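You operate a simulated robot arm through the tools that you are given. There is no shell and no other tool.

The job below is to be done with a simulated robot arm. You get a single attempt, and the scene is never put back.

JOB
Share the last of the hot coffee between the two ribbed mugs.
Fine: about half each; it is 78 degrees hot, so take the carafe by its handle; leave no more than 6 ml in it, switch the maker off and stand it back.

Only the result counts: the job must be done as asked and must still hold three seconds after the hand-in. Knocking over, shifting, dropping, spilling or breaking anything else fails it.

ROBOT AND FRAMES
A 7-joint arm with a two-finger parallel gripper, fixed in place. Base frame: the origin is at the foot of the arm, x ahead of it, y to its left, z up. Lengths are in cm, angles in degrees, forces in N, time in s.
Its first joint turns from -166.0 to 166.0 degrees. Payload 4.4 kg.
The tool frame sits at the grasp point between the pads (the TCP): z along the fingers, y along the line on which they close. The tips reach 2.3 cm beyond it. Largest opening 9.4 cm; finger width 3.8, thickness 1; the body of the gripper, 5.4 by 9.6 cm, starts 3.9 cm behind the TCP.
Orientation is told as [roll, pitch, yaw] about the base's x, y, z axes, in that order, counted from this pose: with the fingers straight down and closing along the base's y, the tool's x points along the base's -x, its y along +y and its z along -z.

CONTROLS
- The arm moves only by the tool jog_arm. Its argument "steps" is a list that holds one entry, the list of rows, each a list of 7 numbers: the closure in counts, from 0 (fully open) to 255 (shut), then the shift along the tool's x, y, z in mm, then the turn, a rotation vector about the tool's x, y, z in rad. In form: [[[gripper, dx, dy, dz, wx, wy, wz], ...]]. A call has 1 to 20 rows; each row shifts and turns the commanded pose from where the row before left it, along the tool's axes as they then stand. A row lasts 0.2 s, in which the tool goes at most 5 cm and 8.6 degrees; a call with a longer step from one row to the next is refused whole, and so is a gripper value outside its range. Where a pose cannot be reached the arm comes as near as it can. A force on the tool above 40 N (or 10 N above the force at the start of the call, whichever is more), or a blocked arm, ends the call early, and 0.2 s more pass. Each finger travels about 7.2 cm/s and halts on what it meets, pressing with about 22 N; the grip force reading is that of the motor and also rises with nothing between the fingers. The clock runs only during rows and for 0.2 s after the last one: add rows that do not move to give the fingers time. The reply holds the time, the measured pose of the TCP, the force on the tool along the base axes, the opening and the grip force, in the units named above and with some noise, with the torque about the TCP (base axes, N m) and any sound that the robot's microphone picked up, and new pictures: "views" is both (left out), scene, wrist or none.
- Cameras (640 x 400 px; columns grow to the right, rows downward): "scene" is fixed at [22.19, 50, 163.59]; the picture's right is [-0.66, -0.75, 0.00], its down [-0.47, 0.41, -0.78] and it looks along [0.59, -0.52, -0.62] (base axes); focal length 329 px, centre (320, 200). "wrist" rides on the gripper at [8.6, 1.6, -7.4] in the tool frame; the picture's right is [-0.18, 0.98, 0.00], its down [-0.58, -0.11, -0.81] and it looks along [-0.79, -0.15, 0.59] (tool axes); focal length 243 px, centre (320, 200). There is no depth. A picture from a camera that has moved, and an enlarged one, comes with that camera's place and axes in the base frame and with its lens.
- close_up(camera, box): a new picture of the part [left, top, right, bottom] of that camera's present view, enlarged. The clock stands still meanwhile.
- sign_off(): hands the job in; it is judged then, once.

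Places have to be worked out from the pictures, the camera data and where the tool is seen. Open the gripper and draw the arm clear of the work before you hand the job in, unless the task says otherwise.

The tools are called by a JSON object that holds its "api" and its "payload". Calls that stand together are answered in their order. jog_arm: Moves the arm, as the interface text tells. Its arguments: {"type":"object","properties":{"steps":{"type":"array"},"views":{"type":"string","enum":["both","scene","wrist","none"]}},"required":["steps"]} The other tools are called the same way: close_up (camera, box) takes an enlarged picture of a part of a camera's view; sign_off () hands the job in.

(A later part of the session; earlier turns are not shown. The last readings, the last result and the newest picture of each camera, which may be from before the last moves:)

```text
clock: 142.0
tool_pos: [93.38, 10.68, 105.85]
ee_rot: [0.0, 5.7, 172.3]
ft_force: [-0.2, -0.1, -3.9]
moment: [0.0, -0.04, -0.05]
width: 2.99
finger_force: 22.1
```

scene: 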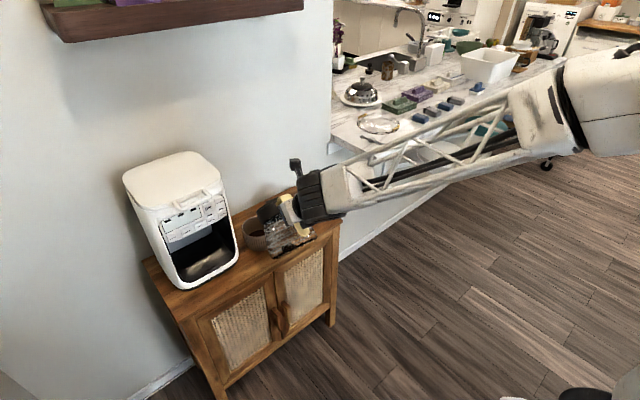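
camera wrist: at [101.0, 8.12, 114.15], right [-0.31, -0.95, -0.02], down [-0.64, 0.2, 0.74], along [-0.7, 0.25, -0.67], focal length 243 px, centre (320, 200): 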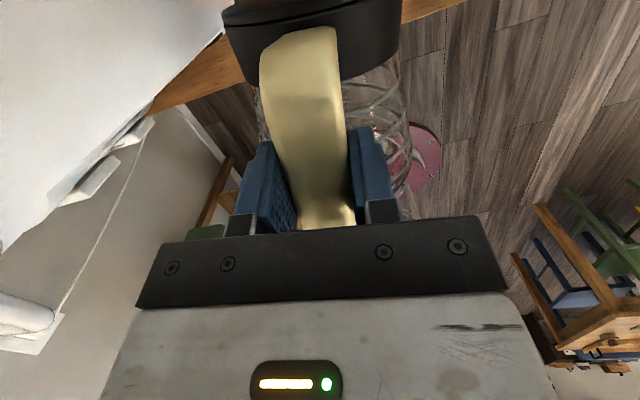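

I look closer at the carafe here to judge how much is left and whether it is flowing.

{"api": "close_up", "payload": {"camera": "scene", "box": [240, 190, 290, 252]}}

{"api": "close_up", "payload": {"camera": "wrist", "box": [330, 40, 450, 220]}}

{"api": "jog_arm", "payload": {"steps": [[[255, 0, 0, 0, 0, 0, 0], [255, 0, 0, 0, 0, 0, 0], [255, 0, 0, 0, 0, 0, 0], [255, 0, 0, 0, 0, 0, 0], [255, 0, 0, 0, 0, 0, 0]]], "views": "none"}}

{"api": "close_up", "payload": {"camera": "scene", "box": [240, 190, 290, 252]}}

```text
6.45 times, centred on (265, 221) of scene
camera zoom: at [22.19, 50.0, 163.59], right [-0.66, -0.75, 0.0], down [-0.47, 0.41, -0.78], along [0.59, -0.52, -0.62], focal length 2123 px, centre (675, 64)
```

zoom: 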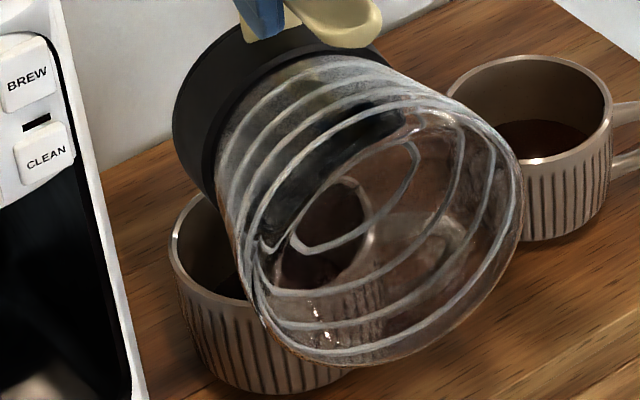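

```text
2.22 times, centred on (390, 130) of wrist
camera zoom: at [101.0, 8.12, 114.15], right [-0.31, -0.95, -0.02], down [-0.64, 0.2, 0.74], along [-0.7, 0.25, -0.67], focal length 539 px, centre (164, 356)
```

zoom: 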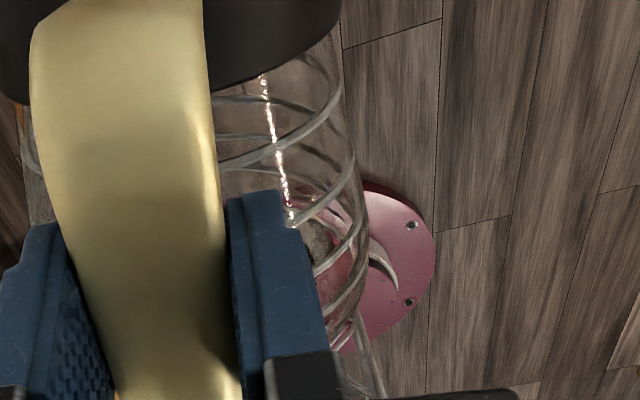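

```text
clock: 143.2
tool_pos: [93.4, 10.63, 105.9]
ee_rot: [0.0, 5.6, 172.3]
ft_force: [-0.3, 0.1, -2.7]
moment: [-0.01, -0.01, -0.01]
width: 2.96
finger_force: 22.1
```

```text
6.45 times, centred on (265, 221) of scene
camera zoom: at [22.19, 50.0, 163.59], right [-0.66, -0.75, 0.0], down [-0.47, 0.41, -0.78], along [0.59, -0.52, -0.62], focal length 2123 px, centre (675, 64)
```

zoom: 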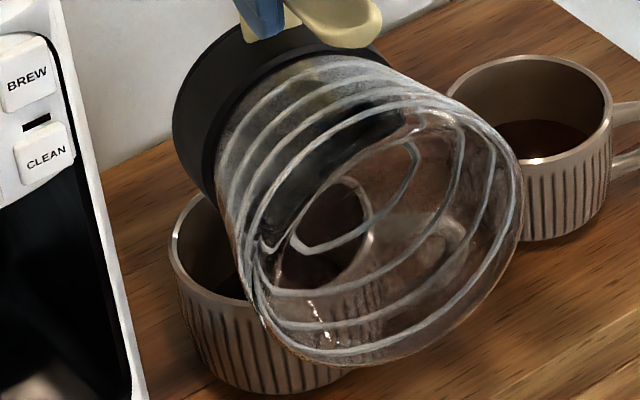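

Little is left in the carafe now. I tilt back, withdraw and compare both mugs again.

{"api": "jog_arm", "payload": {"steps": [[[255, -6.3, 0, 1.9, 0, 0.035, 0], [255, -8.64, 0, 2.54, 0, 0.048, 0], [255, -8.64, 0, 2.54, 0, 0.048, 0], [255, -8.64, 0, 2.54, 0, 0.048, 0], [255, -8.64, 0, 2.54, 0, 0.048, 0], [255, -8.64, 0, 2.54, 0, 0.048, 0], [255, -8.64, 0, 2.54, 0, 0.048, 0], [255, -8.64, 0, 2.54, 0, 0.048, 0], [255, -8.64, 0, 2.54, 0, 0.048, 0], [255, -8.64, 0, 2.54, 0, 0.048, 0], [255, -8.64, 0, 2.54, 0, 0.048, 0], [255, -8.64, 0, 2.54, 0, 0.048, 0], [255, 0, 0, -10, 0, 0.048, 0], [255, 0, 0, -20, 0, 0.055, 0], [255, 0, 0, -30, 0, 0, 0], [255, 0, 0, -30, 0, 0, 0], [255, 0, 0, -30, 0, 0, 0], [255, 0, 0, -25, 0, 0, 0], [255, 0, 0, -15, 0, 0, 0], [255, 0, 0, -5, 0, 0, 0]]], "views": "none"}}

{"api": "jog_arm", "payload": {"steps": [[[255, 0, 0, 0, 0, 0.04, 0], [255, 0, 0, 0, 0, 0.07, 0], [255, 0, 0, 0, 0, 0.07, 0], [255, 0, 0, 0, 0, 0.07, 0], [255, 0, 0, 0, 0, 0.07, 0], [255, 0, 0, 0, 0, 0.07, 0], [255, 0, 0, 0, 0, 0.07, 0], [255, 0, 0, 0, 0, 0.07, 0], [255, 0, 0, 0, 0, 0.07, 0], [255, 0, 0, 0, 0, 0.07, 0], [255, 0, 0, 0, 0, 0.07, 0], [255, 0, 0, 0, 0, 0.05, 0], [255, 0, 0, 0, 0, 0, 0]]], "views": "scene"}}

{"api": "close_up", "payload": {"camera": "scene", "box": [230, 185, 350, 260]}}

```text
clock: 147.4
tool_pos: [73.94, 13.47, 111.6]
ee_rot: [-0.1, 43.8, 172.1]
ft_force: [0.5, -0.4, -3.3]
moment: [0.02, 0.19, 0.06]
width: 2.99
finger_force: 21.7
```

```text
clock: 150.2
tool_pos: [73.94, 13.51, 111.75]
ee_rot: [-3.3, 89.3, 168.8]
ft_force: [0.0, 0.2, -4.2]
moment: [0.02, 0.36, 0.02]
width: 2.98
finger_force: 22.2
```

scene: 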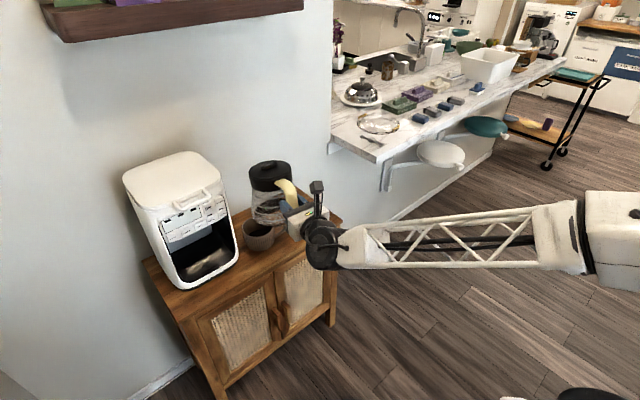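

```text
5.33 times, centred on (290, 222) of scene
camera zoom: at [22.19, 50.0, 163.59], right [-0.66, -0.75, 0.0], down [-0.47, 0.41, -0.78], along [0.59, -0.52, -0.62], focal length 1755 px, centre (480, 80)
```

zoom: 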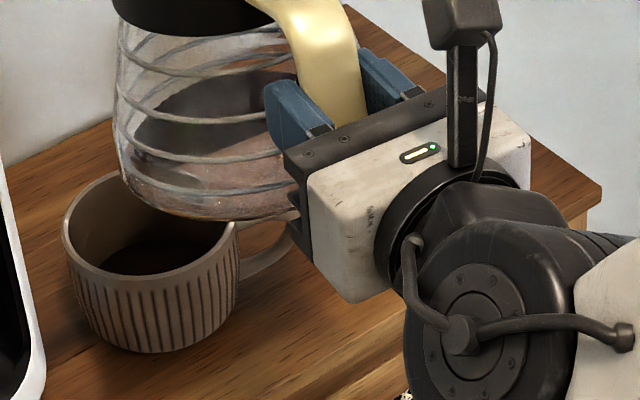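

I take a few level readings and a closer look at the glass.

{"api": "jog_arm", "payload": {"steps": [[[255, 0, 0, 0, 0, 0, 0]]], "views": "none"}}

{"api": "jog_arm", "payload": {"steps": [[[255, 0, 0, 0, 0, 0, 0]]], "views": "none"}}

{"api": "jog_arm", "payload": {"steps": [[[255, 0, 0, 0, 0, 0, 0]]], "views": "none"}}

{"api": "jog_arm", "payload": {"steps": [[[255, 0, 0, 0, 0, 0, 0]]], "views": "none"}}

{"api": "jog_arm", "payload": {"steps": [[[255, 0, 0, 0, 0, 0, 0]]], "views": "wrist"}}

{"api": "close_up", "payload": {"camera": "scene", "box": [245, 175, 295, 230]}}

{"api": "close_up", "payload": {"camera": "scene", "box": [236, 205, 276, 255]}}

{"api": "close_up", "payload": {"camera": "wrist", "box": [330, 20, 490, 200]}}

```text
clock: 150.6
tool_pos: [73.81, 13.44, 111.75]
ee_rot: [-3.1, 89.1, 169.1]
ft_force: [0.5, -0.3, -3.3]
moment: [0.08, 0.34, 0.01]
width: 2.96
finger_force: 21.8
```

```text
clock: 151.0
tool_pos: [73.92, 13.49, 111.76]
ee_rot: [-3.3, 89.1, 169.2]
ft_force: [0.8, 0.5, -3.8]
moment: [0.02, 0.33, -0.04]
width: 2.97
finger_force: 22.2
```

```text
clock: 151.4
tool_pos: [73.87, 13.38, 111.72]
ee_rot: [-3.1, 89.0, 169.2]
ft_force: [-1.0, 0.3, -3.1]
moment: [0.09, 0.34, 0.01]
width: 2.98
finger_force: 22.0
```

```text
clock: 151.8
tool_pos: [73.89, 13.62, 111.66]
ee_rot: [-3.3, 89.1, 169.1]
ft_force: [0.3, -0.9, -3.4]
moment: [0.08, 0.39, 0.0]
width: 2.98
finger_force: 21.5
```

```text
clock: 152.2
tool_pos: [73.86, 13.46, 111.83]
ee_rot: [-3.2, 89.0, 169.1]
ft_force: [-0.4, -0.9, -2.7]
moment: [0.08, 0.32, -0.02]
width: 2.98
finger_force: 22.8
camera wrist: at [66.5, 12.89, 120.44], right [-0.13, -0.97, -0.18], down [-0.79, 0.22, -0.57], along [0.59, 0.07, -0.8], focal length 243 px, centre (320, 200)
```

wrist: 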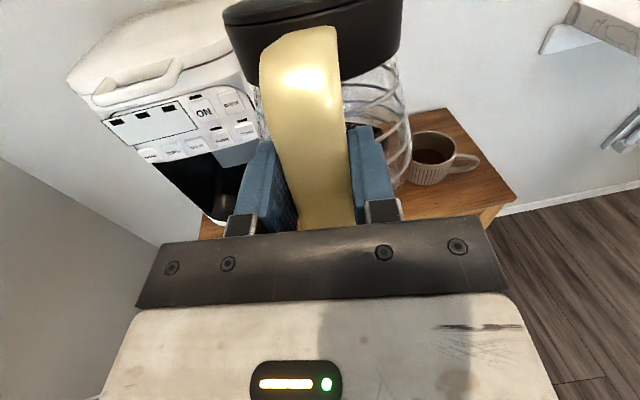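

```text
7.27 times, centred on (270, 202) of scene
camera zoom: at [22.19, 50.0, 163.59], right [-0.66, -0.75, 0.0], down [-0.47, 0.41, -0.78], along [0.59, -0.52, -0.62], focal length 2393 px, centre (684, 182)
```

zoom: 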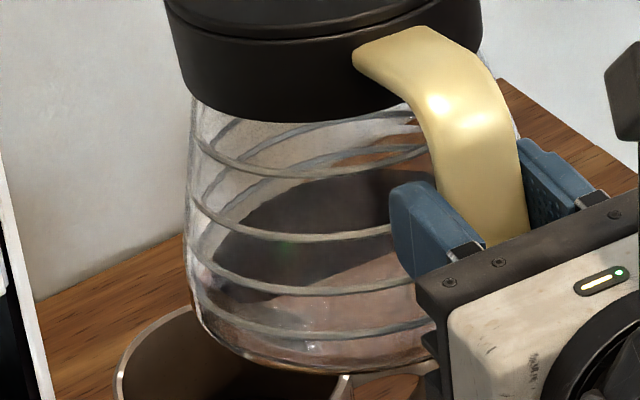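

```text
8.00 times, centred on (256, 230) of scene
camera zoom: at [22.19, 50.0, 163.59], right [-0.66, -0.75, 0.0], down [-0.47, 0.41, -0.78], along [0.59, -0.52, -0.62], focal length 2632 px, centre (832, -40)
```

zoom: 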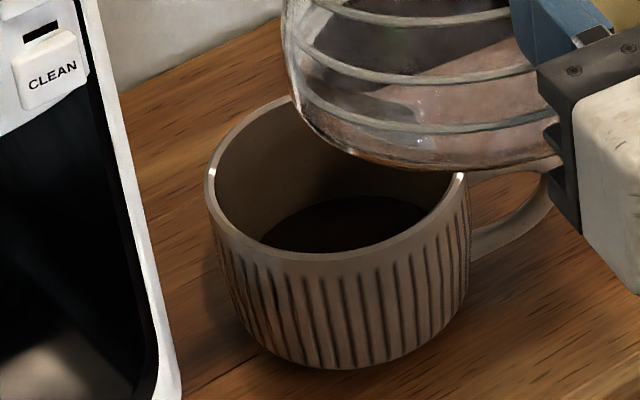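

```text
2.22 times, centred on (410, 110) of wrist
camera zoom: at [66.5, 12.89, 120.44], right [-0.13, -0.97, -0.18], down [-0.79, 0.22, -0.57], along [0.59, 0.07, -0.8], focal length 539 px, centre (120, 400)
```

zoom: 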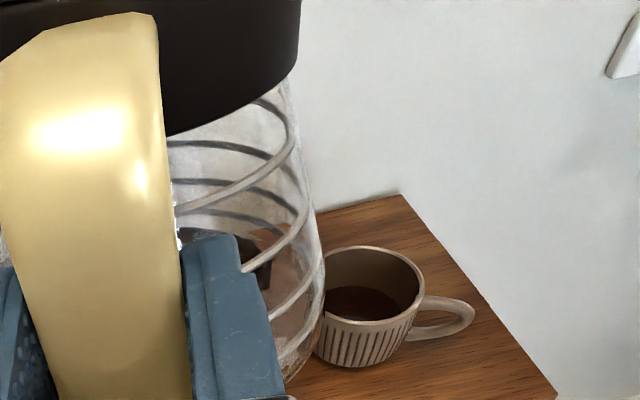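

Mug A gained only ~15–20 ml. To compare volumes properly I'll view both mugs from the same wrist-camera geometry, steeply from above; first mug B with the carafe shifted a bit to the left.

{"api": "jog_arm", "payload": {"steps": [[[255, 0, -5, 0, 0, 0, 0], [255, 0, -10, 0, 0, 0, 0], [255, 0, -10, 0, 0, 0, 0], [255, 0, -8, 0, 0, 0, 0], [255, 0, -3, 0, 0, 0, 0], [255, 0, 0, 0, 0, 0, 0]]], "views": "wrist"}}

{"api": "close_up", "payload": {"camera": "wrist", "box": [410, 110, 506, 200]}}

```text
clock: 153.6
tool_pos: [74.34, 17.04, 111.58]
ee_rot: [-3.0, 89.1, 169.2]
ft_force: [0.2, 0.2, -3.5]
moment: [0.04, 0.35, 0.01]
width: 2.98
finger_force: 22.4
camera wrist: at [66.97, 16.45, 120.44], right [-0.13, -0.97, -0.18], down [-0.79, 0.22, -0.57], along [0.59, 0.07, -0.8], focal length 243 px, centre (320, 200)
```

wrist: 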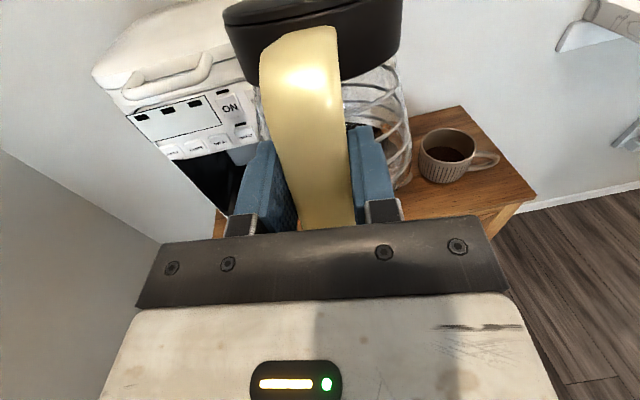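

```text
4.44 times, centred on (458, 155) of wrist
camera zoom: at [66.97, 16.45, 120.44], right [-0.13, -0.97, -0.18], down [-0.79, 0.22, -0.57], along [0.59, 0.07, -0.8], focal length 1078 px, centre (-293, 400)
```

zoom: 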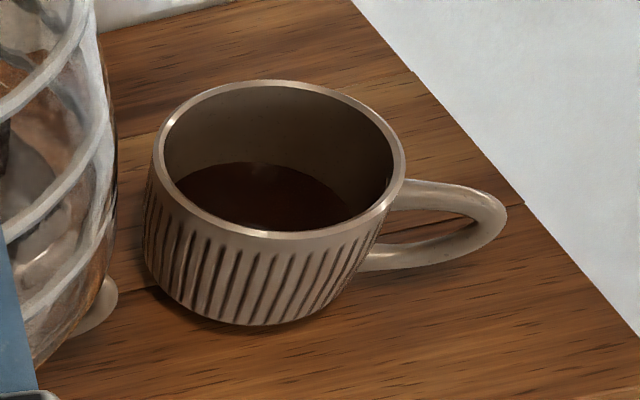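

Clear view of mug B. Now the same view of mug A.

{"api": "jog_arm", "payload": {"steps": [[[255, 0, -6, -1, 0, 0, 0], [255, 0, -12, -2, 0, 0, 0], [255, 0, -16, -2, 0, 0, 0], [255, 0, -16, -2, 0, 0, 0], [255, 0, -16, -2, 0, 0, 0], [255, 0, -16, -2, 0, 0, 0], [255, 0, -16, -2, 0, 0, 0], [255, 0, -16, -2, 0, 0, 0], [255, 0, -16, -2, 0, 0, 0], [255, 0, -16, -2, 0, 0, 0], [255, 0, -14, -2, 0, 0, 0], [255, 0, -10, -2, 0, 0, 0], [255, 0, -4, -1, 0, 0, 0], [255, 0, 0, 0, 0, 0, 0]]], "views": "wrist"}}

{"api": "close_up", "payload": {"camera": "wrist", "box": [410, 110, 506, 200]}}

{"api": "close_up", "payload": {"camera": "scene", "box": [230, 185, 350, 260]}}

```text
clock: 156.6
tool_pos: [74.32, 34.67, 111.73]
ee_rot: [-3.5, 89.2, 168.8]
ft_force: [0.0, 0.6, -2.9]
moment: [0.03, 0.35, 0.01]
width: 2.98
finger_force: 21.6
camera wrist: at [66.94, 33.98, 120.44], right [-0.13, -0.97, -0.18], down [-0.79, 0.22, -0.57], along [0.59, 0.07, -0.8], focal length 243 px, centre (320, 200)
```

wrist: 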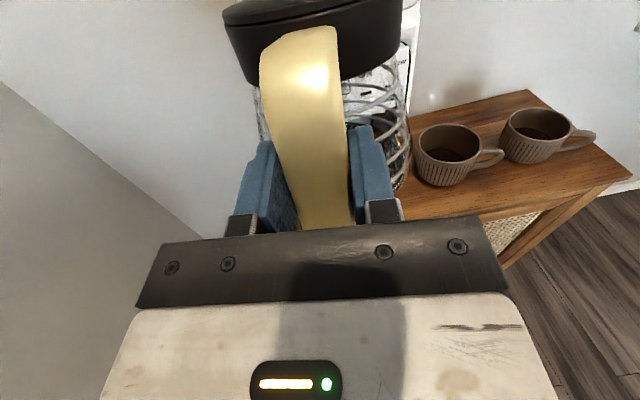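

```text
4.44 times, centred on (458, 155) of wrist
camera zoom: at [66.94, 33.98, 120.44], right [-0.13, -0.97, -0.18], down [-0.79, 0.22, -0.57], along [0.59, 0.07, -0.8], focal length 1078 px, centre (-293, 400)
```

zoom: 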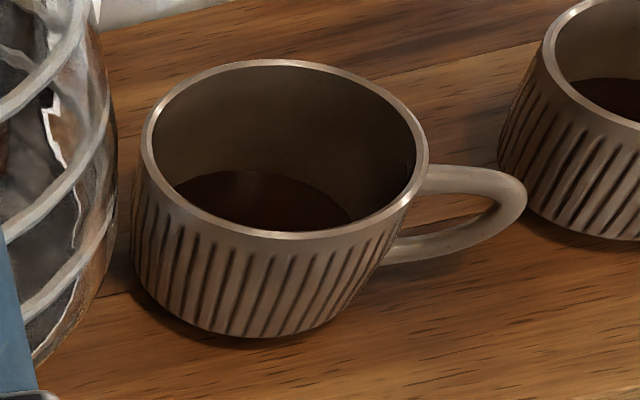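

```text
5.33 times, centred on (290, 222) of scene
camera zoom: at [22.19, 50.0, 163.59], right [-0.66, -0.75, 0.0], down [-0.47, 0.41, -0.78], along [0.59, -0.52, -0.62], focal length 1755 px, centre (480, 80)
```

zoom: 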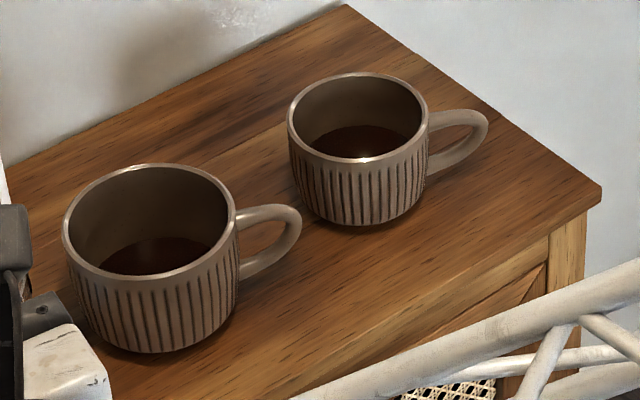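

From identical views: levels imply mug A ≈115–120 ml and mug B ≈135 ml (sum matches the ~254 ml weighed out). So most of the remainder belongs in mug A. I move back to mug A's staging point and tilt to 45°.

{"api": "jog_arm", "payload": {"steps": [[[255, -1, 6, 1, 0, 0, 0], [255, -1, 12, 1.4, 0, 0, 0], [255, -1, 16, 1.4, 0, 0, 0], [255, -1, 16, 1.4, 0, 0, 0], [255, -1, 16, 1.4, 0, 0, 0], [255, -1, 16, 1.4, 0, 0, 0], [255, -1, 16, 1.4, 0, 0, 0], [255, -1, 16, 1.4, 0, 0, 0], [255, -1, 16, 1.4, 0, 0, 0], [255, -1, 16, 1.4, 0, 0, 0], [255, -1, 16, 1.4, 0, 0, 0], [255, -1, 16, 1.4, 0, 0, 0], [255, -1, 16, 1.4, 0, 0, 0], [255, -1, 12, 1.4, 0, 0, 0], [255, -1, 4, 1.4, 0, 0, 0], [255, 0, 0, 0, 0, 0, 0]]], "views": "none"}}

{"api": "jog_arm", "payload": {"steps": [[[255, 0, 0, 0, 0, -0.04, 0], [255, 0, 0, 0, 0, -0.065, 0], [255, 0, 0, 0, 0, -0.07, 0], [255, 0, 0, 0, 0, -0.07, 0], [255, 0, 0, 0, 0, -0.07, 0], [255, 0, 0, 0, 0, -0.07, 0], [255, 0, 0, 0, 0, -0.07, 0], [255, 0, 0, 0, 0, -0.07, 0], [255, 0, 0, 0, 0, -0.07, 0], [255, 0, 0, 0, 0, -0.07, 0], [255, 0, 0, 0, 0, -0.07, 0], [255, 0, 0, 0, 0, -0.065, 0], [255, 0, 0, 0, 0, 0, 0]]], "views": "none"}}

```text
clock: 160.0
tool_pos: [73.53, 13.56, 110.03]
ee_rot: [-3.5, 89.1, 168.8]
ft_force: [-0.8, -0.3, -4.1]
moment: [0.05, 0.34, 0.03]
width: 2.96
finger_force: 22.0
```

```text
clock: 162.8
tool_pos: [73.61, 13.53, 110.12]
ee_rot: [-0.2, 43.3, 172.3]
ft_force: [1.2, -0.4, -3.5]
moment: [0.03, 0.16, 0.0]
width: 2.97
finger_force: 21.9
```

I glide over mug A and tilt down to ~76° again.

{"api": "jog_arm", "payload": {"steps": [[[255, 1, 0, 5, 0, 0, 0], [255, 2, 0, 10, 0, 0, 0], [255, 2, 0, 15, 0, 0, 0], [255, 2, 0, 15, 0, 0, 0], [255, 2, 0, 15, 0, 0, 0], [255, 2, 0, 15, 0, 0, 0], [255, 2, 0, 15, 0, 0, 0], [255, 2, 0, 15, 0, 0, 0], [255, 2, 0, 15, 0, 0, 0], [255, 2, 0, 12, 0, 0, 0], [255, 0, 0, 7, 0, 0, 0], [255, 0, 0, 5, 0, 0, 0], [255, 0, 0, 0, 0, 0, 0]]], "views": "none"}}

{"api": "jog_arm", "payload": {"steps": [[[255, 3, 0, 0.97, 0, -0.0291, 0], [255, 3, 0, 0.97, 0, -0.0291, 0], [255, 3, 0, 0.97, 0, -0.0291, 0], [255, 3, 0, 0.97, 0, -0.0291, 0], [255, 3, 0, 0.97, 0, -0.0291, 0], [255, 3, 0, 0.97, 0, -0.0291, 0], [255, 3, 0, 0.97, 0, -0.0291, 0], [255, 3, 0, 0.97, 0, -0.0291, 0], [255, 3, 0, 0.97, 0, -0.0291, 0], [255, 4.7, 0, -1.4, 0, -0.026, 0], [255, 4.7, 0, -1.4, 0, -0.026, 0], [255, 4.7, 0, -1.4, 0, -0.026, 0], [255, 4.7, 0, -1.4, 0, -0.026, 0], [255, 4.7, 0, -1.4, 0, -0.026, 0], [255, 4.7, 0, -1.4, 0, -0.026, 0], [255, 4.7, 0, -1.4, 0, -0.026, 0], [255, 4.7, 0, -1.4, 0, -0.026, 0], [255, 4.7, 0, -1.4, 0, -0.026, 0], [255, 4.7, 0, -1.4, 0, -0.026, 0], [255, 0, 0, 0, 0, 0, 0]]], "views": "none"}}

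{"api": "close_up", "payload": {"camera": "scene", "box": [210, 180, 306, 260]}}

```text
clock: 165.6
tool_pos: [84.71, 12.01, 101.06]
ee_rot: [-0.1, 43.3, 172.2]
ft_force: [-0.8, 0.8, -2.5]
moment: [0.01, 0.15, 0.0]
width: 2.97
finger_force: 22.0
```

```text
clock: 169.8
tool_pos: [91.29, 11.09, 104.92]
ee_rot: [0.0, 13.3, 172.2]
ft_force: [0.2, 0.1, -3.6]
moment: [0.01, -0.02, -0.02]
width: 2.97
finger_force: 22.1
```

```text
5.00 times, centred on (258, 220) of scene
camera zoom: at [22.19, 50.0, 163.59], right [-0.66, -0.75, 0.0], down [-0.47, 0.41, -0.78], along [0.59, -0.52, -0.62], focal length 1645 px, centre (630, 100)
```

zoom: 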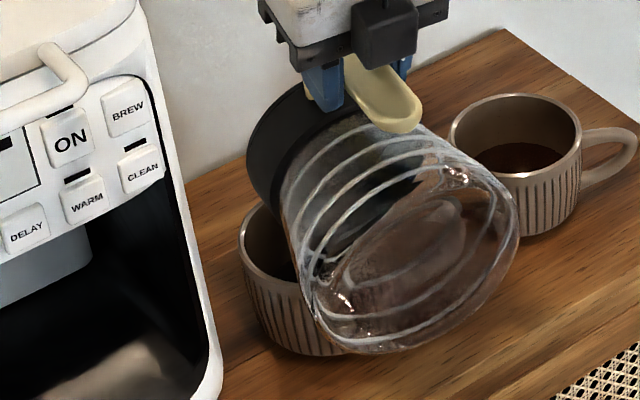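

Now I tilt on to ~88° and hold.

{"api": "jog_arm", "payload": {"steps": [[[255, 4.7, 0, -1.4, 0, -0.026, 0], [255, 4.7, 0, -1.4, 0, -0.026, 0], [255, 4.7, 0, -1.4, 0, -0.026, 0], [255, 4.7, 0, -1.4, 0, -0.026, 0], [255, 4.7, 0, -1.4, 0, -0.026, 0], [255, 4.7, 0, -1.4, 0, -0.026, 0], [255, 4.7, 0, -1.4, 0, -0.026, 0], [255, 2.7, 0, -0.8, 0, -0.015, 0], [255, 0, 0, 0, 0, 0, 0], [255, 0, 0, 0, 0, 0, 0], [255, 0, 0, 0, 0, 0, 0], [255, 0, 0, 0, 0, 0, 0], [255, 0, 0, 0, 0, 0, 0], [255, 0, 0, 0, 0, 0, 0], [255, 0, 0, 0, 0, 0, 0], [255, 0, 0, 0, 0, 0, 0]]], "views": "none"}}

{"api": "close_up", "payload": {"camera": "scene", "box": [210, 180, 306, 260]}}

{"api": "close_up", "payload": {"camera": "scene", "box": [240, 190, 290, 252]}}

```text
clock: 173.2
tool_pos: [94.51, 10.7, 106.53]
ee_rot: [0.0, 2.0, 172.3]
ft_force: [-0.4, 0.0, -3.2]
moment: [0.0, -0.08, -0.01]
width: 3.0
finger_force: 22.0
```

```text
5.00 times, centred on (258, 220) of scene
camera zoom: at [22.19, 50.0, 163.59], right [-0.66, -0.75, 0.0], down [-0.47, 0.41, -0.78], along [0.59, -0.52, -0.62], focal length 1645 px, centre (630, 100)
```

zoom: 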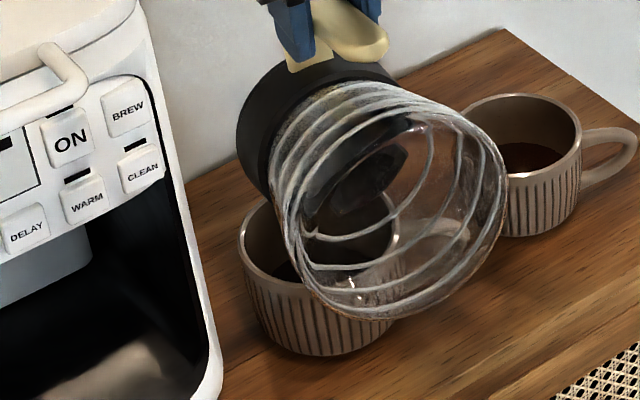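

```text
6.45 times, centred on (265, 221) of scene
camera zoom: at [22.19, 50.0, 163.59], right [-0.66, -0.75, 0.0], down [-0.47, 0.41, -0.78], along [0.59, -0.52, -0.62], focal length 2123 px, centre (675, 64)
```

zoom: 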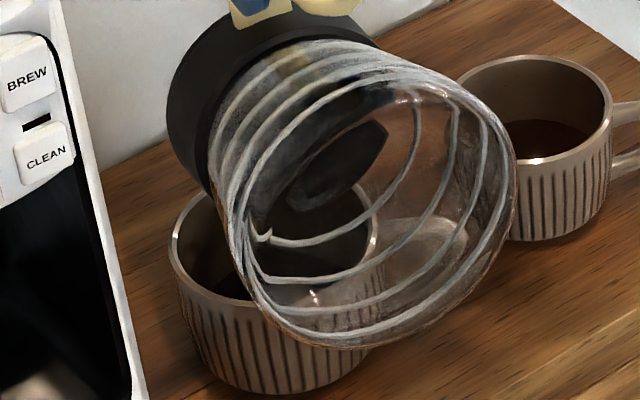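

Nearly drained. I tilt back and withdraw to check mug A's level against mug B before finishing.

{"api": "jog_arm", "payload": {"steps": [[[255, -6.3, 0, 1.9, 0, 0.035, 0], [255, -10.8, 0, 3.18, 0, 0.06, 0], [255, -10.8, 0, 3.18, 0, 0.06, 0], [255, -10.8, 0, 3.18, 0, 0.06, 0], [255, -10.8, 0, 3.18, 0, 0.06, 0], [255, -10.8, 0, 3.18, 0, 0.06, 0], [255, -10.8, 0, 3.18, 0, 0.06, 0], [255, -10.8, 0, 3.18, 0, 0.06, 0], [255, -10.8, 0, 3.18, 0, 0.06, 0], [255, -10.8, 0, 3.18, 0, 0.06, 0], [255, -10.8, 0, 3.18, 0, 0.06, 0], [255, 0, 0, -10, 0, 0.06, 0], [255, 0, 0, -20, 0, 0.05, 0], [255, 0, 0, -30, 0, 0, 0], [255, 0, 0, -30, 0, 0, 0], [255, 0, 0, -30, 0, 0, 0], [255, 0, 0, -25, 0, 0, 0], [255, 0, 0, -15, 0, 0, 0], [255, 0, 0, -5, 0, 0, 0], [255, 0, 0, 0, 0, 0, 0]]], "views": "none"}}

{"api": "jog_arm", "payload": {"steps": [[[255, 0, 0, 0, 0, 0.04, 0], [255, 0, 0, 0, 0, 0.07, 0], [255, 0, 0, 0, 0, 0.07, 0], [255, 0, 0, 0, 0, 0.07, 0], [255, 0, 0, 0, 0, 0.07, 0], [255, 0, 0, 0, 0, 0.07, 0], [255, 0, 0, 0, 0, 0.07, 0], [255, 0, 0, 0, 0, 0.07, 0], [255, 0, 0, 0, 0, 0.07, 0], [255, 0, 0, 0, 0, 0.07, 0], [255, 0, 0, 0, 0, 0.07, 0], [255, 0, 0, 0, 0, 0.05, 0], [255, 0, 0, 0, 0, 0, 0]]], "views": "none"}}

{"api": "close_up", "payload": {"camera": "scene", "box": [236, 205, 276, 255]}}

```text
clock: 177.4
tool_pos: [73.71, 13.64, 111.35]
ee_rot: [-0.1, 44.8, 172.2]
ft_force: [0.1, -0.3, -2.3]
moment: [0.05, 0.21, 0.03]
width: 2.99
finger_force: 21.9
```

```text
clock: 180.2
tool_pos: [73.57, 13.57, 111.63]
ee_rot: [-151.2, 90.0, 21.0]
ft_force: [0.5, -0.6, -3.5]
moment: [0.09, 0.33, 0.03]
width: 2.97
finger_force: 22.4
```

```text
8.00 times, centred on (256, 230) of scene
camera zoom: at [22.19, 50.0, 163.59], right [-0.66, -0.75, 0.0], down [-0.47, 0.41, -0.78], along [0.59, -0.52, -0.62], focal length 2632 px, centre (832, -40)
```

zoom: 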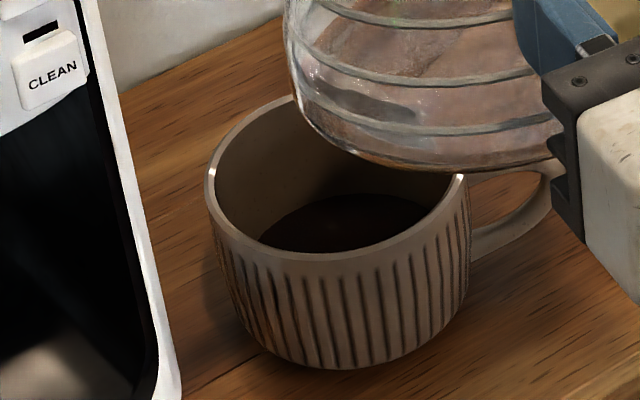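

Mug A rose a bit more (≈130 ml vs ≈136 in B). I check how much is visibly left in the carafe.

{"api": "close_up", "payload": {"camera": "scene", "box": [245, 175, 295, 230]}}

{"api": "jog_arm", "payload": {"steps": [[[255, 0, 0, 0, 0, 0, 0]]], "views": "wrist"}}

{"api": "close_up", "payload": {"camera": "wrist", "box": [330, 60, 450, 200]}}

```text
7.27 times, centred on (270, 202) of scene
camera zoom: at [22.19, 50.0, 163.59], right [-0.66, -0.75, 0.0], down [-0.47, 0.41, -0.78], along [0.59, -0.52, -0.62], focal length 2393 px, centre (684, 182)
```

zoom: 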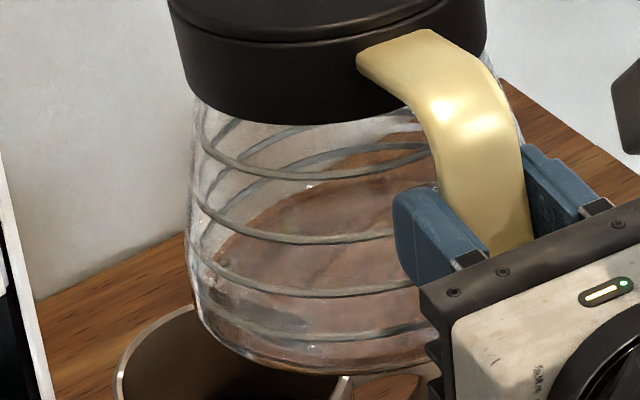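

```text
clock: 180.6
tool_pos: [73.68, 13.49, 111.63]
ee_rot: [-141.1, 89.9, 31.1]
ft_force: [-0.8, 0.6, -3.6]
moment: [0.05, 0.32, -0.01]
width: 2.94
finger_force: 22.1
camera wrist: at [66.13, 12.96, 120.2], right [-0.13, -0.97, -0.18], down [-0.78, 0.22, -0.58], along [0.61, 0.07, -0.79], focal length 243 px, centre (320, 200)
```

wrist: 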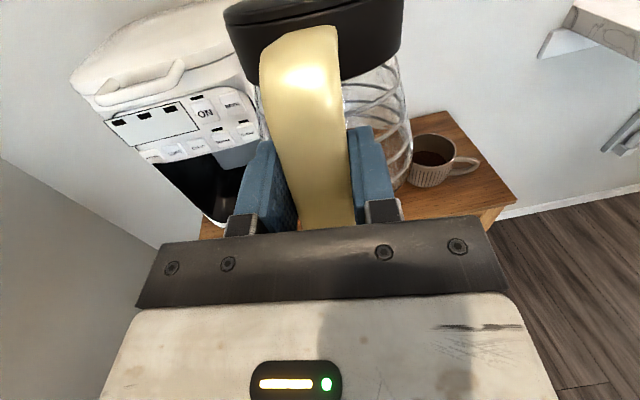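

```text
2.86 times, centred on (390, 130) of wrist
camera zoom: at [66.13, 12.96, 120.2], right [-0.13, -0.97, -0.18], down [-0.78, 0.22, -0.58], along [0.61, 0.07, -0.79], focal length 693 px, centre (120, 400)
```

zoom: 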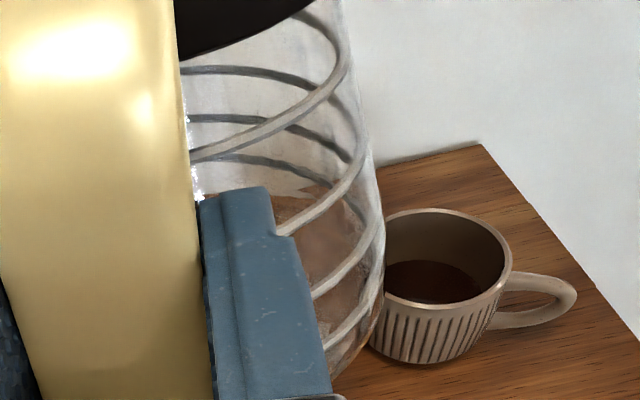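

Only a thin film remains (~10–20 ml). I take it all to mug A: tilt to 45°, glide over, then down through 76°.

{"api": "jog_arm", "payload": {"steps": [[[255, 0, 0, 0, 0, -0.05, 0], [255, -2, 0, 0, 0, -0.08, 0], [255, -3, 0, 0, 0, -0.085, 0], [255, -3, 0, 0, 0, -0.085, 0], [255, -3, 0, 0, 0, -0.085, 0], [255, -2, 0, 0, 0, -0.085, 0], [255, 0, 0, 0, 0, -0.085, 0], [255, 0, 0, 0, 0, -0.085, 0], [255, 0, 0, 0, 0, -0.085, 0], [255, 0, 0, 0, 0, -0.06, 0], [255, 0, 0, 0, 0, 0, 0]]], "views": "none"}}

```text
clock: 183.0
tool_pos: [73.45, 13.49, 110.3]
ee_rot: [-0.1, 45.0, 172.1]
ft_force: [-0.6, 0.6, -3.7]
moment: [0.01, 0.17, 0.0]
width: 2.99
finger_force: 21.6
```

At 45°. I glide over mug A and tilt to ~75°.

{"api": "jog_arm", "payload": {"steps": [[[255, 0, 0, 5, 0, 0, 0], [255, 1, 0, 12, 0, 0, 0], [255, 1, 0, 17, 0, 0, 0], [255, 1, 0, 17, 0, 0, 0], [255, 1, 0, 17, 0, 0, 0], [255, 1, 0, 17, 0, 0, 0], [255, 1, 0, 17, 0, 0, 0], [255, 1, 0, 17, 0, 0, 0], [255, 1, 0, 15, 0, 0, 0], [255, 1, 0, 10, 0, 0, 0], [255, 0, 0, 4, 0, 0, 0], [255, 0, 0, 0, 0, 0, 0]]], "views": "none"}}

{"api": "jog_arm", "payload": {"steps": [[[255, 3, 0, 0.97, 0, -0.0291, 0], [255, 3, 0, 0.97, 0, -0.0291, 0], [255, 3, 0, 0.97, 0, -0.0291, 0], [255, 3, 0, 0.97, 0, -0.0291, 0], [255, 3, 0, 0.97, 0, -0.0291, 0], [255, 3, 0, 0.97, 0, -0.0291, 0], [255, 3, 0, 0.97, 0, -0.0291, 0], [255, 3, 0, 0.97, 0, -0.0291, 0], [255, 3, 0, 0.97, 0, -0.0291, 0], [255, 4.7, 0, -1.4, 0, -0.026, 0], [255, 4.7, 0, -1.4, 0, -0.026, 0], [255, 4.7, 0, -1.4, 0, -0.026, 0], [255, 4.7, 0, -1.4, 0, -0.026, 0], [255, 4.7, 0, -1.4, 0, -0.026, 0], [255, 4.7, 0, -1.4, 0, -0.026, 0], [255, 4.7, 0, -1.4, 0, -0.026, 0], [255, 4.7, 0, -1.4, 0, -0.026, 0], [255, 4.7, 0, -1.4, 0, -0.026, 0], [255, 4.7, 0, -1.4, 0, -0.026, 0], [255, 0, 0, 0, 0, 0, 0]]], "views": "none"}}

{"api": "jog_arm", "payload": {"steps": [[[255, 4.7, 0, -1.4, 0, -0.026, 0], [255, 4.7, 0, -1.4, 0, -0.026, 0], [255, 4.7, 0, -1.4, 0, -0.026, 0], [255, 4.7, 0, -1.4, 0, -0.026, 0], [255, 4.7, 0, -1.4, 0, -0.026, 0], [255, 4.7, 0, -1.4, 0, -0.026, 0], [255, 4.7, 0, -1.4, 0, -0.026, 0], [255, 4.7, 0, -1.4, 0, -0.026, 0], [255, 4.7, 0, -1.4, 0, -0.026, 0], [255, 4.7, 0, -1.4, 0, -0.026, 0], [255, 4.7, 0, -1.4, 0, -0.026, 0], [255, 4.7, 0, -1.4, 0, -0.026, 0], [255, 0, 0, 0, 0, 0, 0], [255, 0, 0, 0, 0, 0, 0], [255, 0, 0, 0, 0, 0, 0]]], "views": "both"}}

{"api": "close_up", "payload": {"camera": "scene", "box": [210, 180, 306, 260]}}

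```text
clock: 185.6
tool_pos: [84.43, 12.04, 100.51]
ee_rot: [-0.1, 45.1, 172.1]
ft_force: [0.0, 0.0, -3.5]
moment: [0.03, 0.16, -0.03]
width: 2.97
finger_force: 21.8
```

```text
clock: 189.8
tool_pos: [90.67, 11.32, 104.62]
ee_rot: [0.0, 15.2, 172.2]
ft_force: [-0.3, 0.8, -3.0]
moment: [0.04, -0.02, -0.01]
width: 2.97
finger_force: 21.7
```

```text
clock: 193.0
tool_pos: [96.13, 10.33, 106.95]
ee_rot: [0.0, -2.8, 172.4]
ft_force: [-0.1, 0.4, -3.1]
moment: [-0.03, -0.08, 0.02]
width: 2.97
finger_force: 22.1
camera wrist: at [104.92, 7.62, 113.93], right [-0.31, -0.95, 0.01], down [-0.52, 0.18, 0.83], along [-0.79, 0.26, -0.55], focal length 243 px, centre (320, 200)
```

scene: 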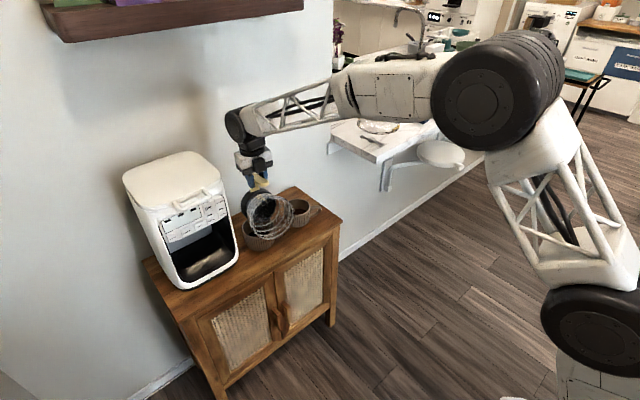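
wrist: 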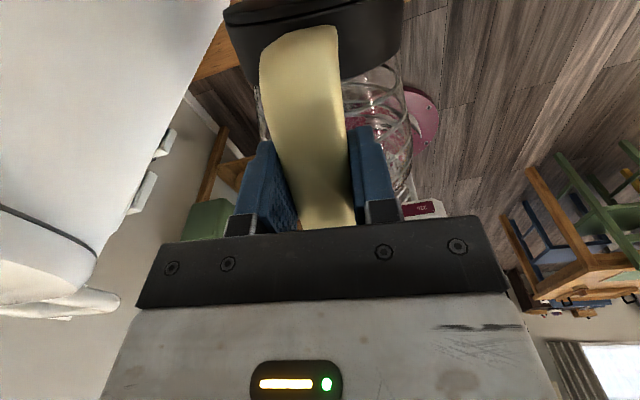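

```text
5.00 times, centred on (258, 220) of scene
camera zoom: at [22.19, 50.0, 163.59], right [-0.66, -0.75, 0.0], down [-0.47, 0.41, -0.78], along [0.59, -0.52, -0.62], focal length 1645 px, centre (630, 100)
```

zoom: 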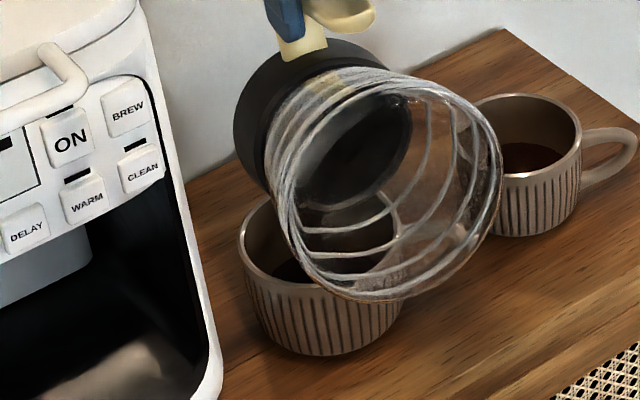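

At 93°. I continue pivoting to ~110° to drain the shoulder and hold.

{"api": "jog_arm", "payload": {"steps": [[[255, 4.7, 0, -1.4, 0, -0.026, 0], [255, 4.7, 0, -1.4, 0, -0.026, 0], [255, 4.7, 0, -1.4, 0, -0.026, 0], [255, 4.7, 0, -1.4, 0, -0.026, 0], [255, 4.7, 0, -1.4, 0, -0.026, 0], [255, 4.7, 0, -1.4, 0, -0.026, 0], [255, 4.7, 0, -1.4, 0, -0.026, 0], [255, 4.7, 0, -1.4, 0, -0.026, 0], [255, 4.7, 0, -1.4, 0, -0.026, 0], [255, 4.7, 0, -1.4, 0, -0.026, 0], [255, 4.7, 0, -1.4, 0, -0.026, 0], [255, 4.7, 0, -1.4, 0, -0.026, 0], [255, 0, 0, 0, 0, 0, 0], [255, 0, 0, 0, 0, 0, 0], [255, 0, 0, 0, 0, 0, 0], [255, 0, 0, 0, 0, 0, 0], [255, 0, 0, 0, 0, 0, 0], [255, 0, 0, 0, 0, 0, 0]]], "views": "both"}}

{"api": "close_up", "payload": {"camera": "scene", "box": [210, 180, 306, 260]}}

```text
clock: 196.8
tool_pos: [101.91, 9.67, 107.59]
ee_rot: [-0.1, -20.5, 172.3]
ft_force: [-0.3, 0.3, -3.1]
moment: [-0.04, -0.2, 0.01]
width: 2.98
finger_force: 21.8
camera wrist: at [112.38, 6.69, 111.48], right [-0.3, -0.95, 0.06], down [-0.24, 0.14, 0.96], along [-0.92, 0.27, -0.27], focal length 243 px, centre (320, 200)
```

scene: 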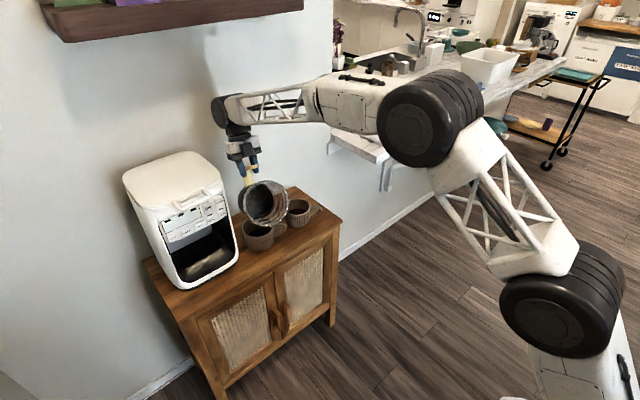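
wrist: 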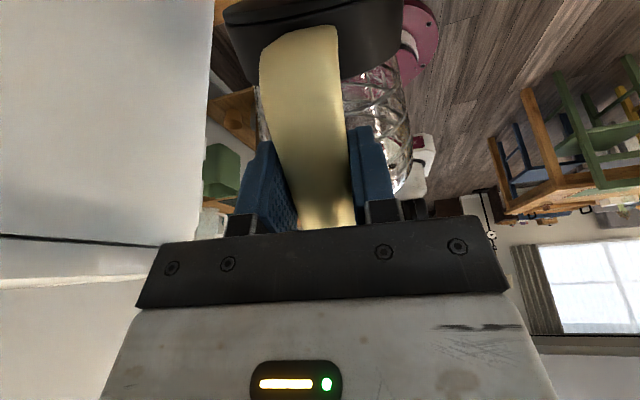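

```text
5.00 times, centred on (258, 220) of scene
camera zoom: at [22.19, 50.0, 163.59], right [-0.66, -0.75, 0.0], down [-0.47, 0.41, -0.78], along [0.59, -0.52, -0.62], focal length 1645 px, centre (630, 100)
```

zoom: 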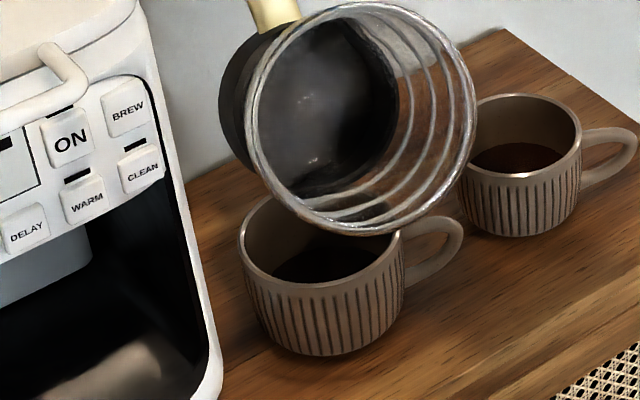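

110° reached with everything clear; the glass looks empty. I hold 2 s more for the last drips, then check.

{"api": "jog_arm", "payload": {"steps": [[[255, 2.7, 0, -0.8, 0, -0.015, 0], [255, 2.7, 0, -0.8, 0, -0.015, 0], [255, 0, 0, 0, 0, 0, 0], [255, 0, 0, 0, 0, 0, 0], [255, 0, 0, 0, 0, 0, 0], [255, 0, 0, 0, 0, 0, 0], [255, 0, 0, 0, 0, 0, 0], [255, 0, 0, 0, 0, 0, 0], [255, 0, 0, 0, 0, 0, 0], [255, 0, 0, 0, 0, 0, 0], [255, 0, 0, 0, 0, 0, 0], [255, 0, 0, 0, 0, 0, 0]]], "views": "none"}}

{"api": "close_up", "payload": {"camera": "scene", "box": [236, 180, 286, 255]}}

```text
clock: 199.4
tool_pos: [102.42, 9.59, 107.5]
ee_rot: [-0.1, -22.3, 172.3]
ft_force: [0.6, -0.5, -3.1]
moment: [-0.02, -0.22, -0.01]
width: 3.0
finger_force: 22.4
```

```text
5.33 times, centred on (261, 218) of scene
camera zoom: at [22.19, 50.0, 163.59], right [-0.66, -0.75, 0.0], down [-0.47, 0.41, -0.78], along [0.59, -0.52, -0.62], focal length 1755 px, centre (635, 107)
```

zoom: 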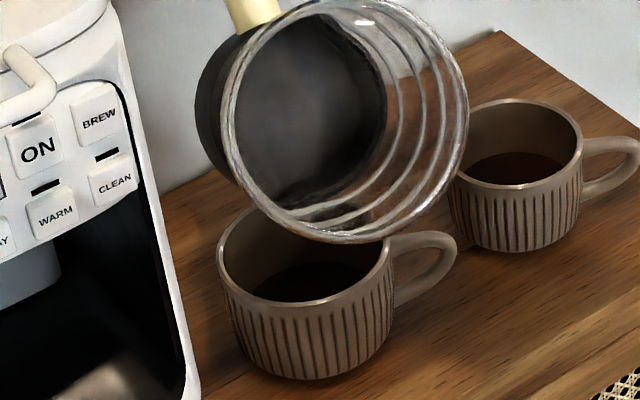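

The carafe shows no coffee. I tilt back about the spout.

{"api": "jog_arm", "payload": {"steps": [[[255, -5.4, 0, 1.6, 0, 0.03, 0], [255, -10.8, 0, 3.18, 0, 0.06, 0], [255, -10.8, 0, 3.18, 0, 0.06, 0], [255, -10.8, 0, 3.18, 0, 0.06, 0], [255, -10.8, 0, 3.18, 0, 0.06, 0], [255, -10.8, 0, 3.18, 0, 0.06, 0], [255, -10.8, 0, 3.18, 0, 0.06, 0], [255, -10.8, 0, 3.18, 0, 0.06, 0], [255, -10.8, 0, 3.18, 0, 0.06, 0], [255, -10.8, 0, 3.18, 0, 0.06, 0], [255, -10.8, 0, 3.18, 0, 0.06, 0], [255, -10.8, 0, 3.18, 0, 0.06, 0], [255, -10.8, 0, 3.18, 0, 0.06, 0], [255, -10.8, 0, 3.18, 0, 0.06, 0], [255, -10.8, 0, 3.18, 0, 0.06, 0], [255, -10.8, 0, 3.18, 0, 0.06, 0], [255, -10.8, 0, 3.18, 0, 0.06, 0], [255, -5.4, 0, 1.6, 0, 0.03, 0], [255, 0, 0, 0, 0, 0, 0]]], "views": "none"}}

{"api": "jog_arm", "payload": {"steps": [[[255, 0, 0, -10, 0, 0.06, 0], [255, 0, 0, -20, 0, 0.06, 0], [255, 0, 0, -30, 0, 0, 0], [255, 0, 0, -30, 0, 0, 0], [255, 0, 0, -30, 0, 0, 0], [255, 0, 0, -25, 0, 0, 0], [255, 0, 0, -15, 0, 0.04, 0], [255, 0, 0, -5, 0, 0.07, 0], [255, 0, 0, 0, 0, 0.07, 0], [255, 0, 0, 0, 0, 0.07, 0], [255, 0, 0, 0, 0, 0.07, 0], [255, 0, 0, 0, 0, 0.07, 0], [255, 0, 0, 0, 0, 0.07, 0], [255, 0, 0, 0, 0, 0.07, 0], [255, 0, 0, 0, 0, 0.07, 0], [255, 0, 0, 0, 0, 0.07, 0], [255, 0, 0, 0, 0, 0.07, 0], [255, 0, 0, 0, 0, 0.07, 0], [255, 0, 0, 0, 0, 0, 0]]], "views": "both"}}

{"api": "close_up", "payload": {"camera": "scene", "box": [236, 205, 276, 255]}}

{"api": "close_up", "payload": {"camera": "scene", "box": [245, 175, 295, 230]}}

```text
clock: 203.4
tool_pos: [85.52, 11.96, 100.64]
ee_rot: [-0.1, 36.2, 172.2]
ft_force: [-0.5, -0.2, -3.1]
moment: [0.0, 0.14, -0.02]
width: 2.97
finger_force: 22.7
```

```text
clock: 207.4
tool_pos: [74.48, 13.38, 112.87]
ee_rot: [-8.6, 89.5, 163.6]
ft_force: [-0.8, -0.4, -3.3]
moment: [0.04, 0.35, 0.01]
width: 2.97
finger_force: 22.5
camera wrist: at [67.08, 12.81, 121.6], right [-0.13, -0.97, -0.19], down [-0.79, 0.22, -0.57], along [0.6, 0.07, -0.8], focal length 243 px, centre (320, 200)
```

scene: 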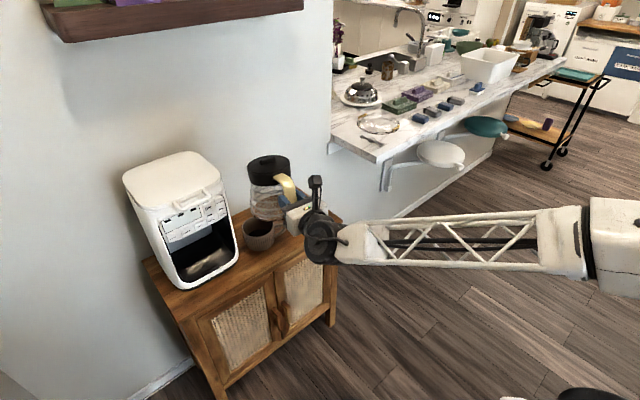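
wrist: 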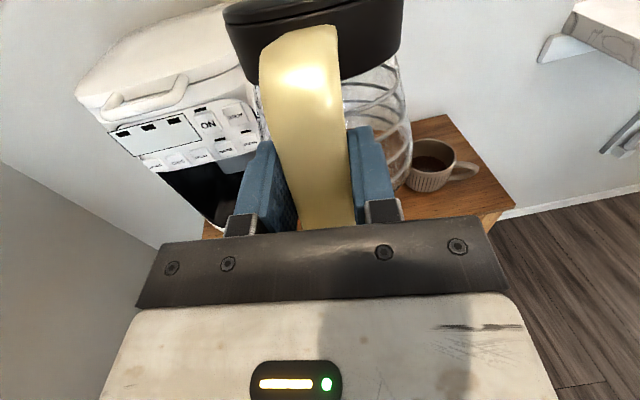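

```text
8.00 times, centred on (256, 230) of scene
camera zoom: at [22.19, 50.0, 163.59], right [-0.66, -0.75, 0.0], down [-0.47, 0.41, -0.78], along [0.59, -0.52, -0.62], focal length 2632 px, centre (832, -40)
```

zoom: 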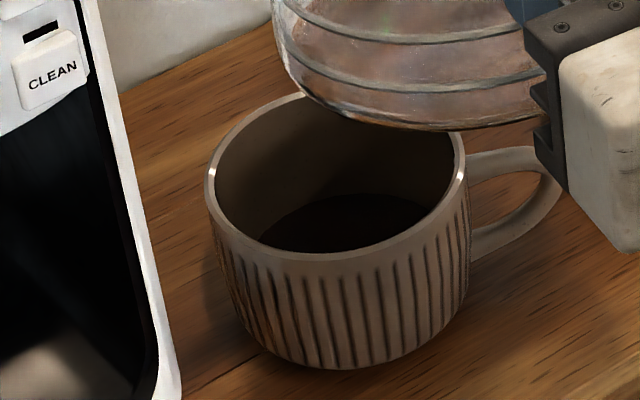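

```text
7.27 times, centred on (270, 202) of scene
camera zoom: at [22.19, 50.0, 163.59], right [-0.66, -0.75, 0.0], down [-0.47, 0.41, -0.78], along [0.59, -0.52, -0.62], focal length 2393 px, centre (684, 182)
```

zoom: 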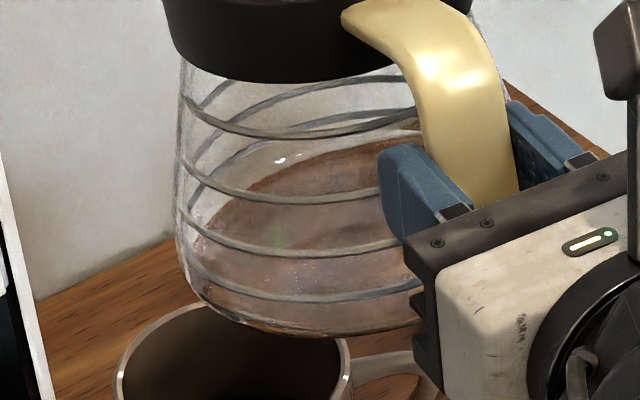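

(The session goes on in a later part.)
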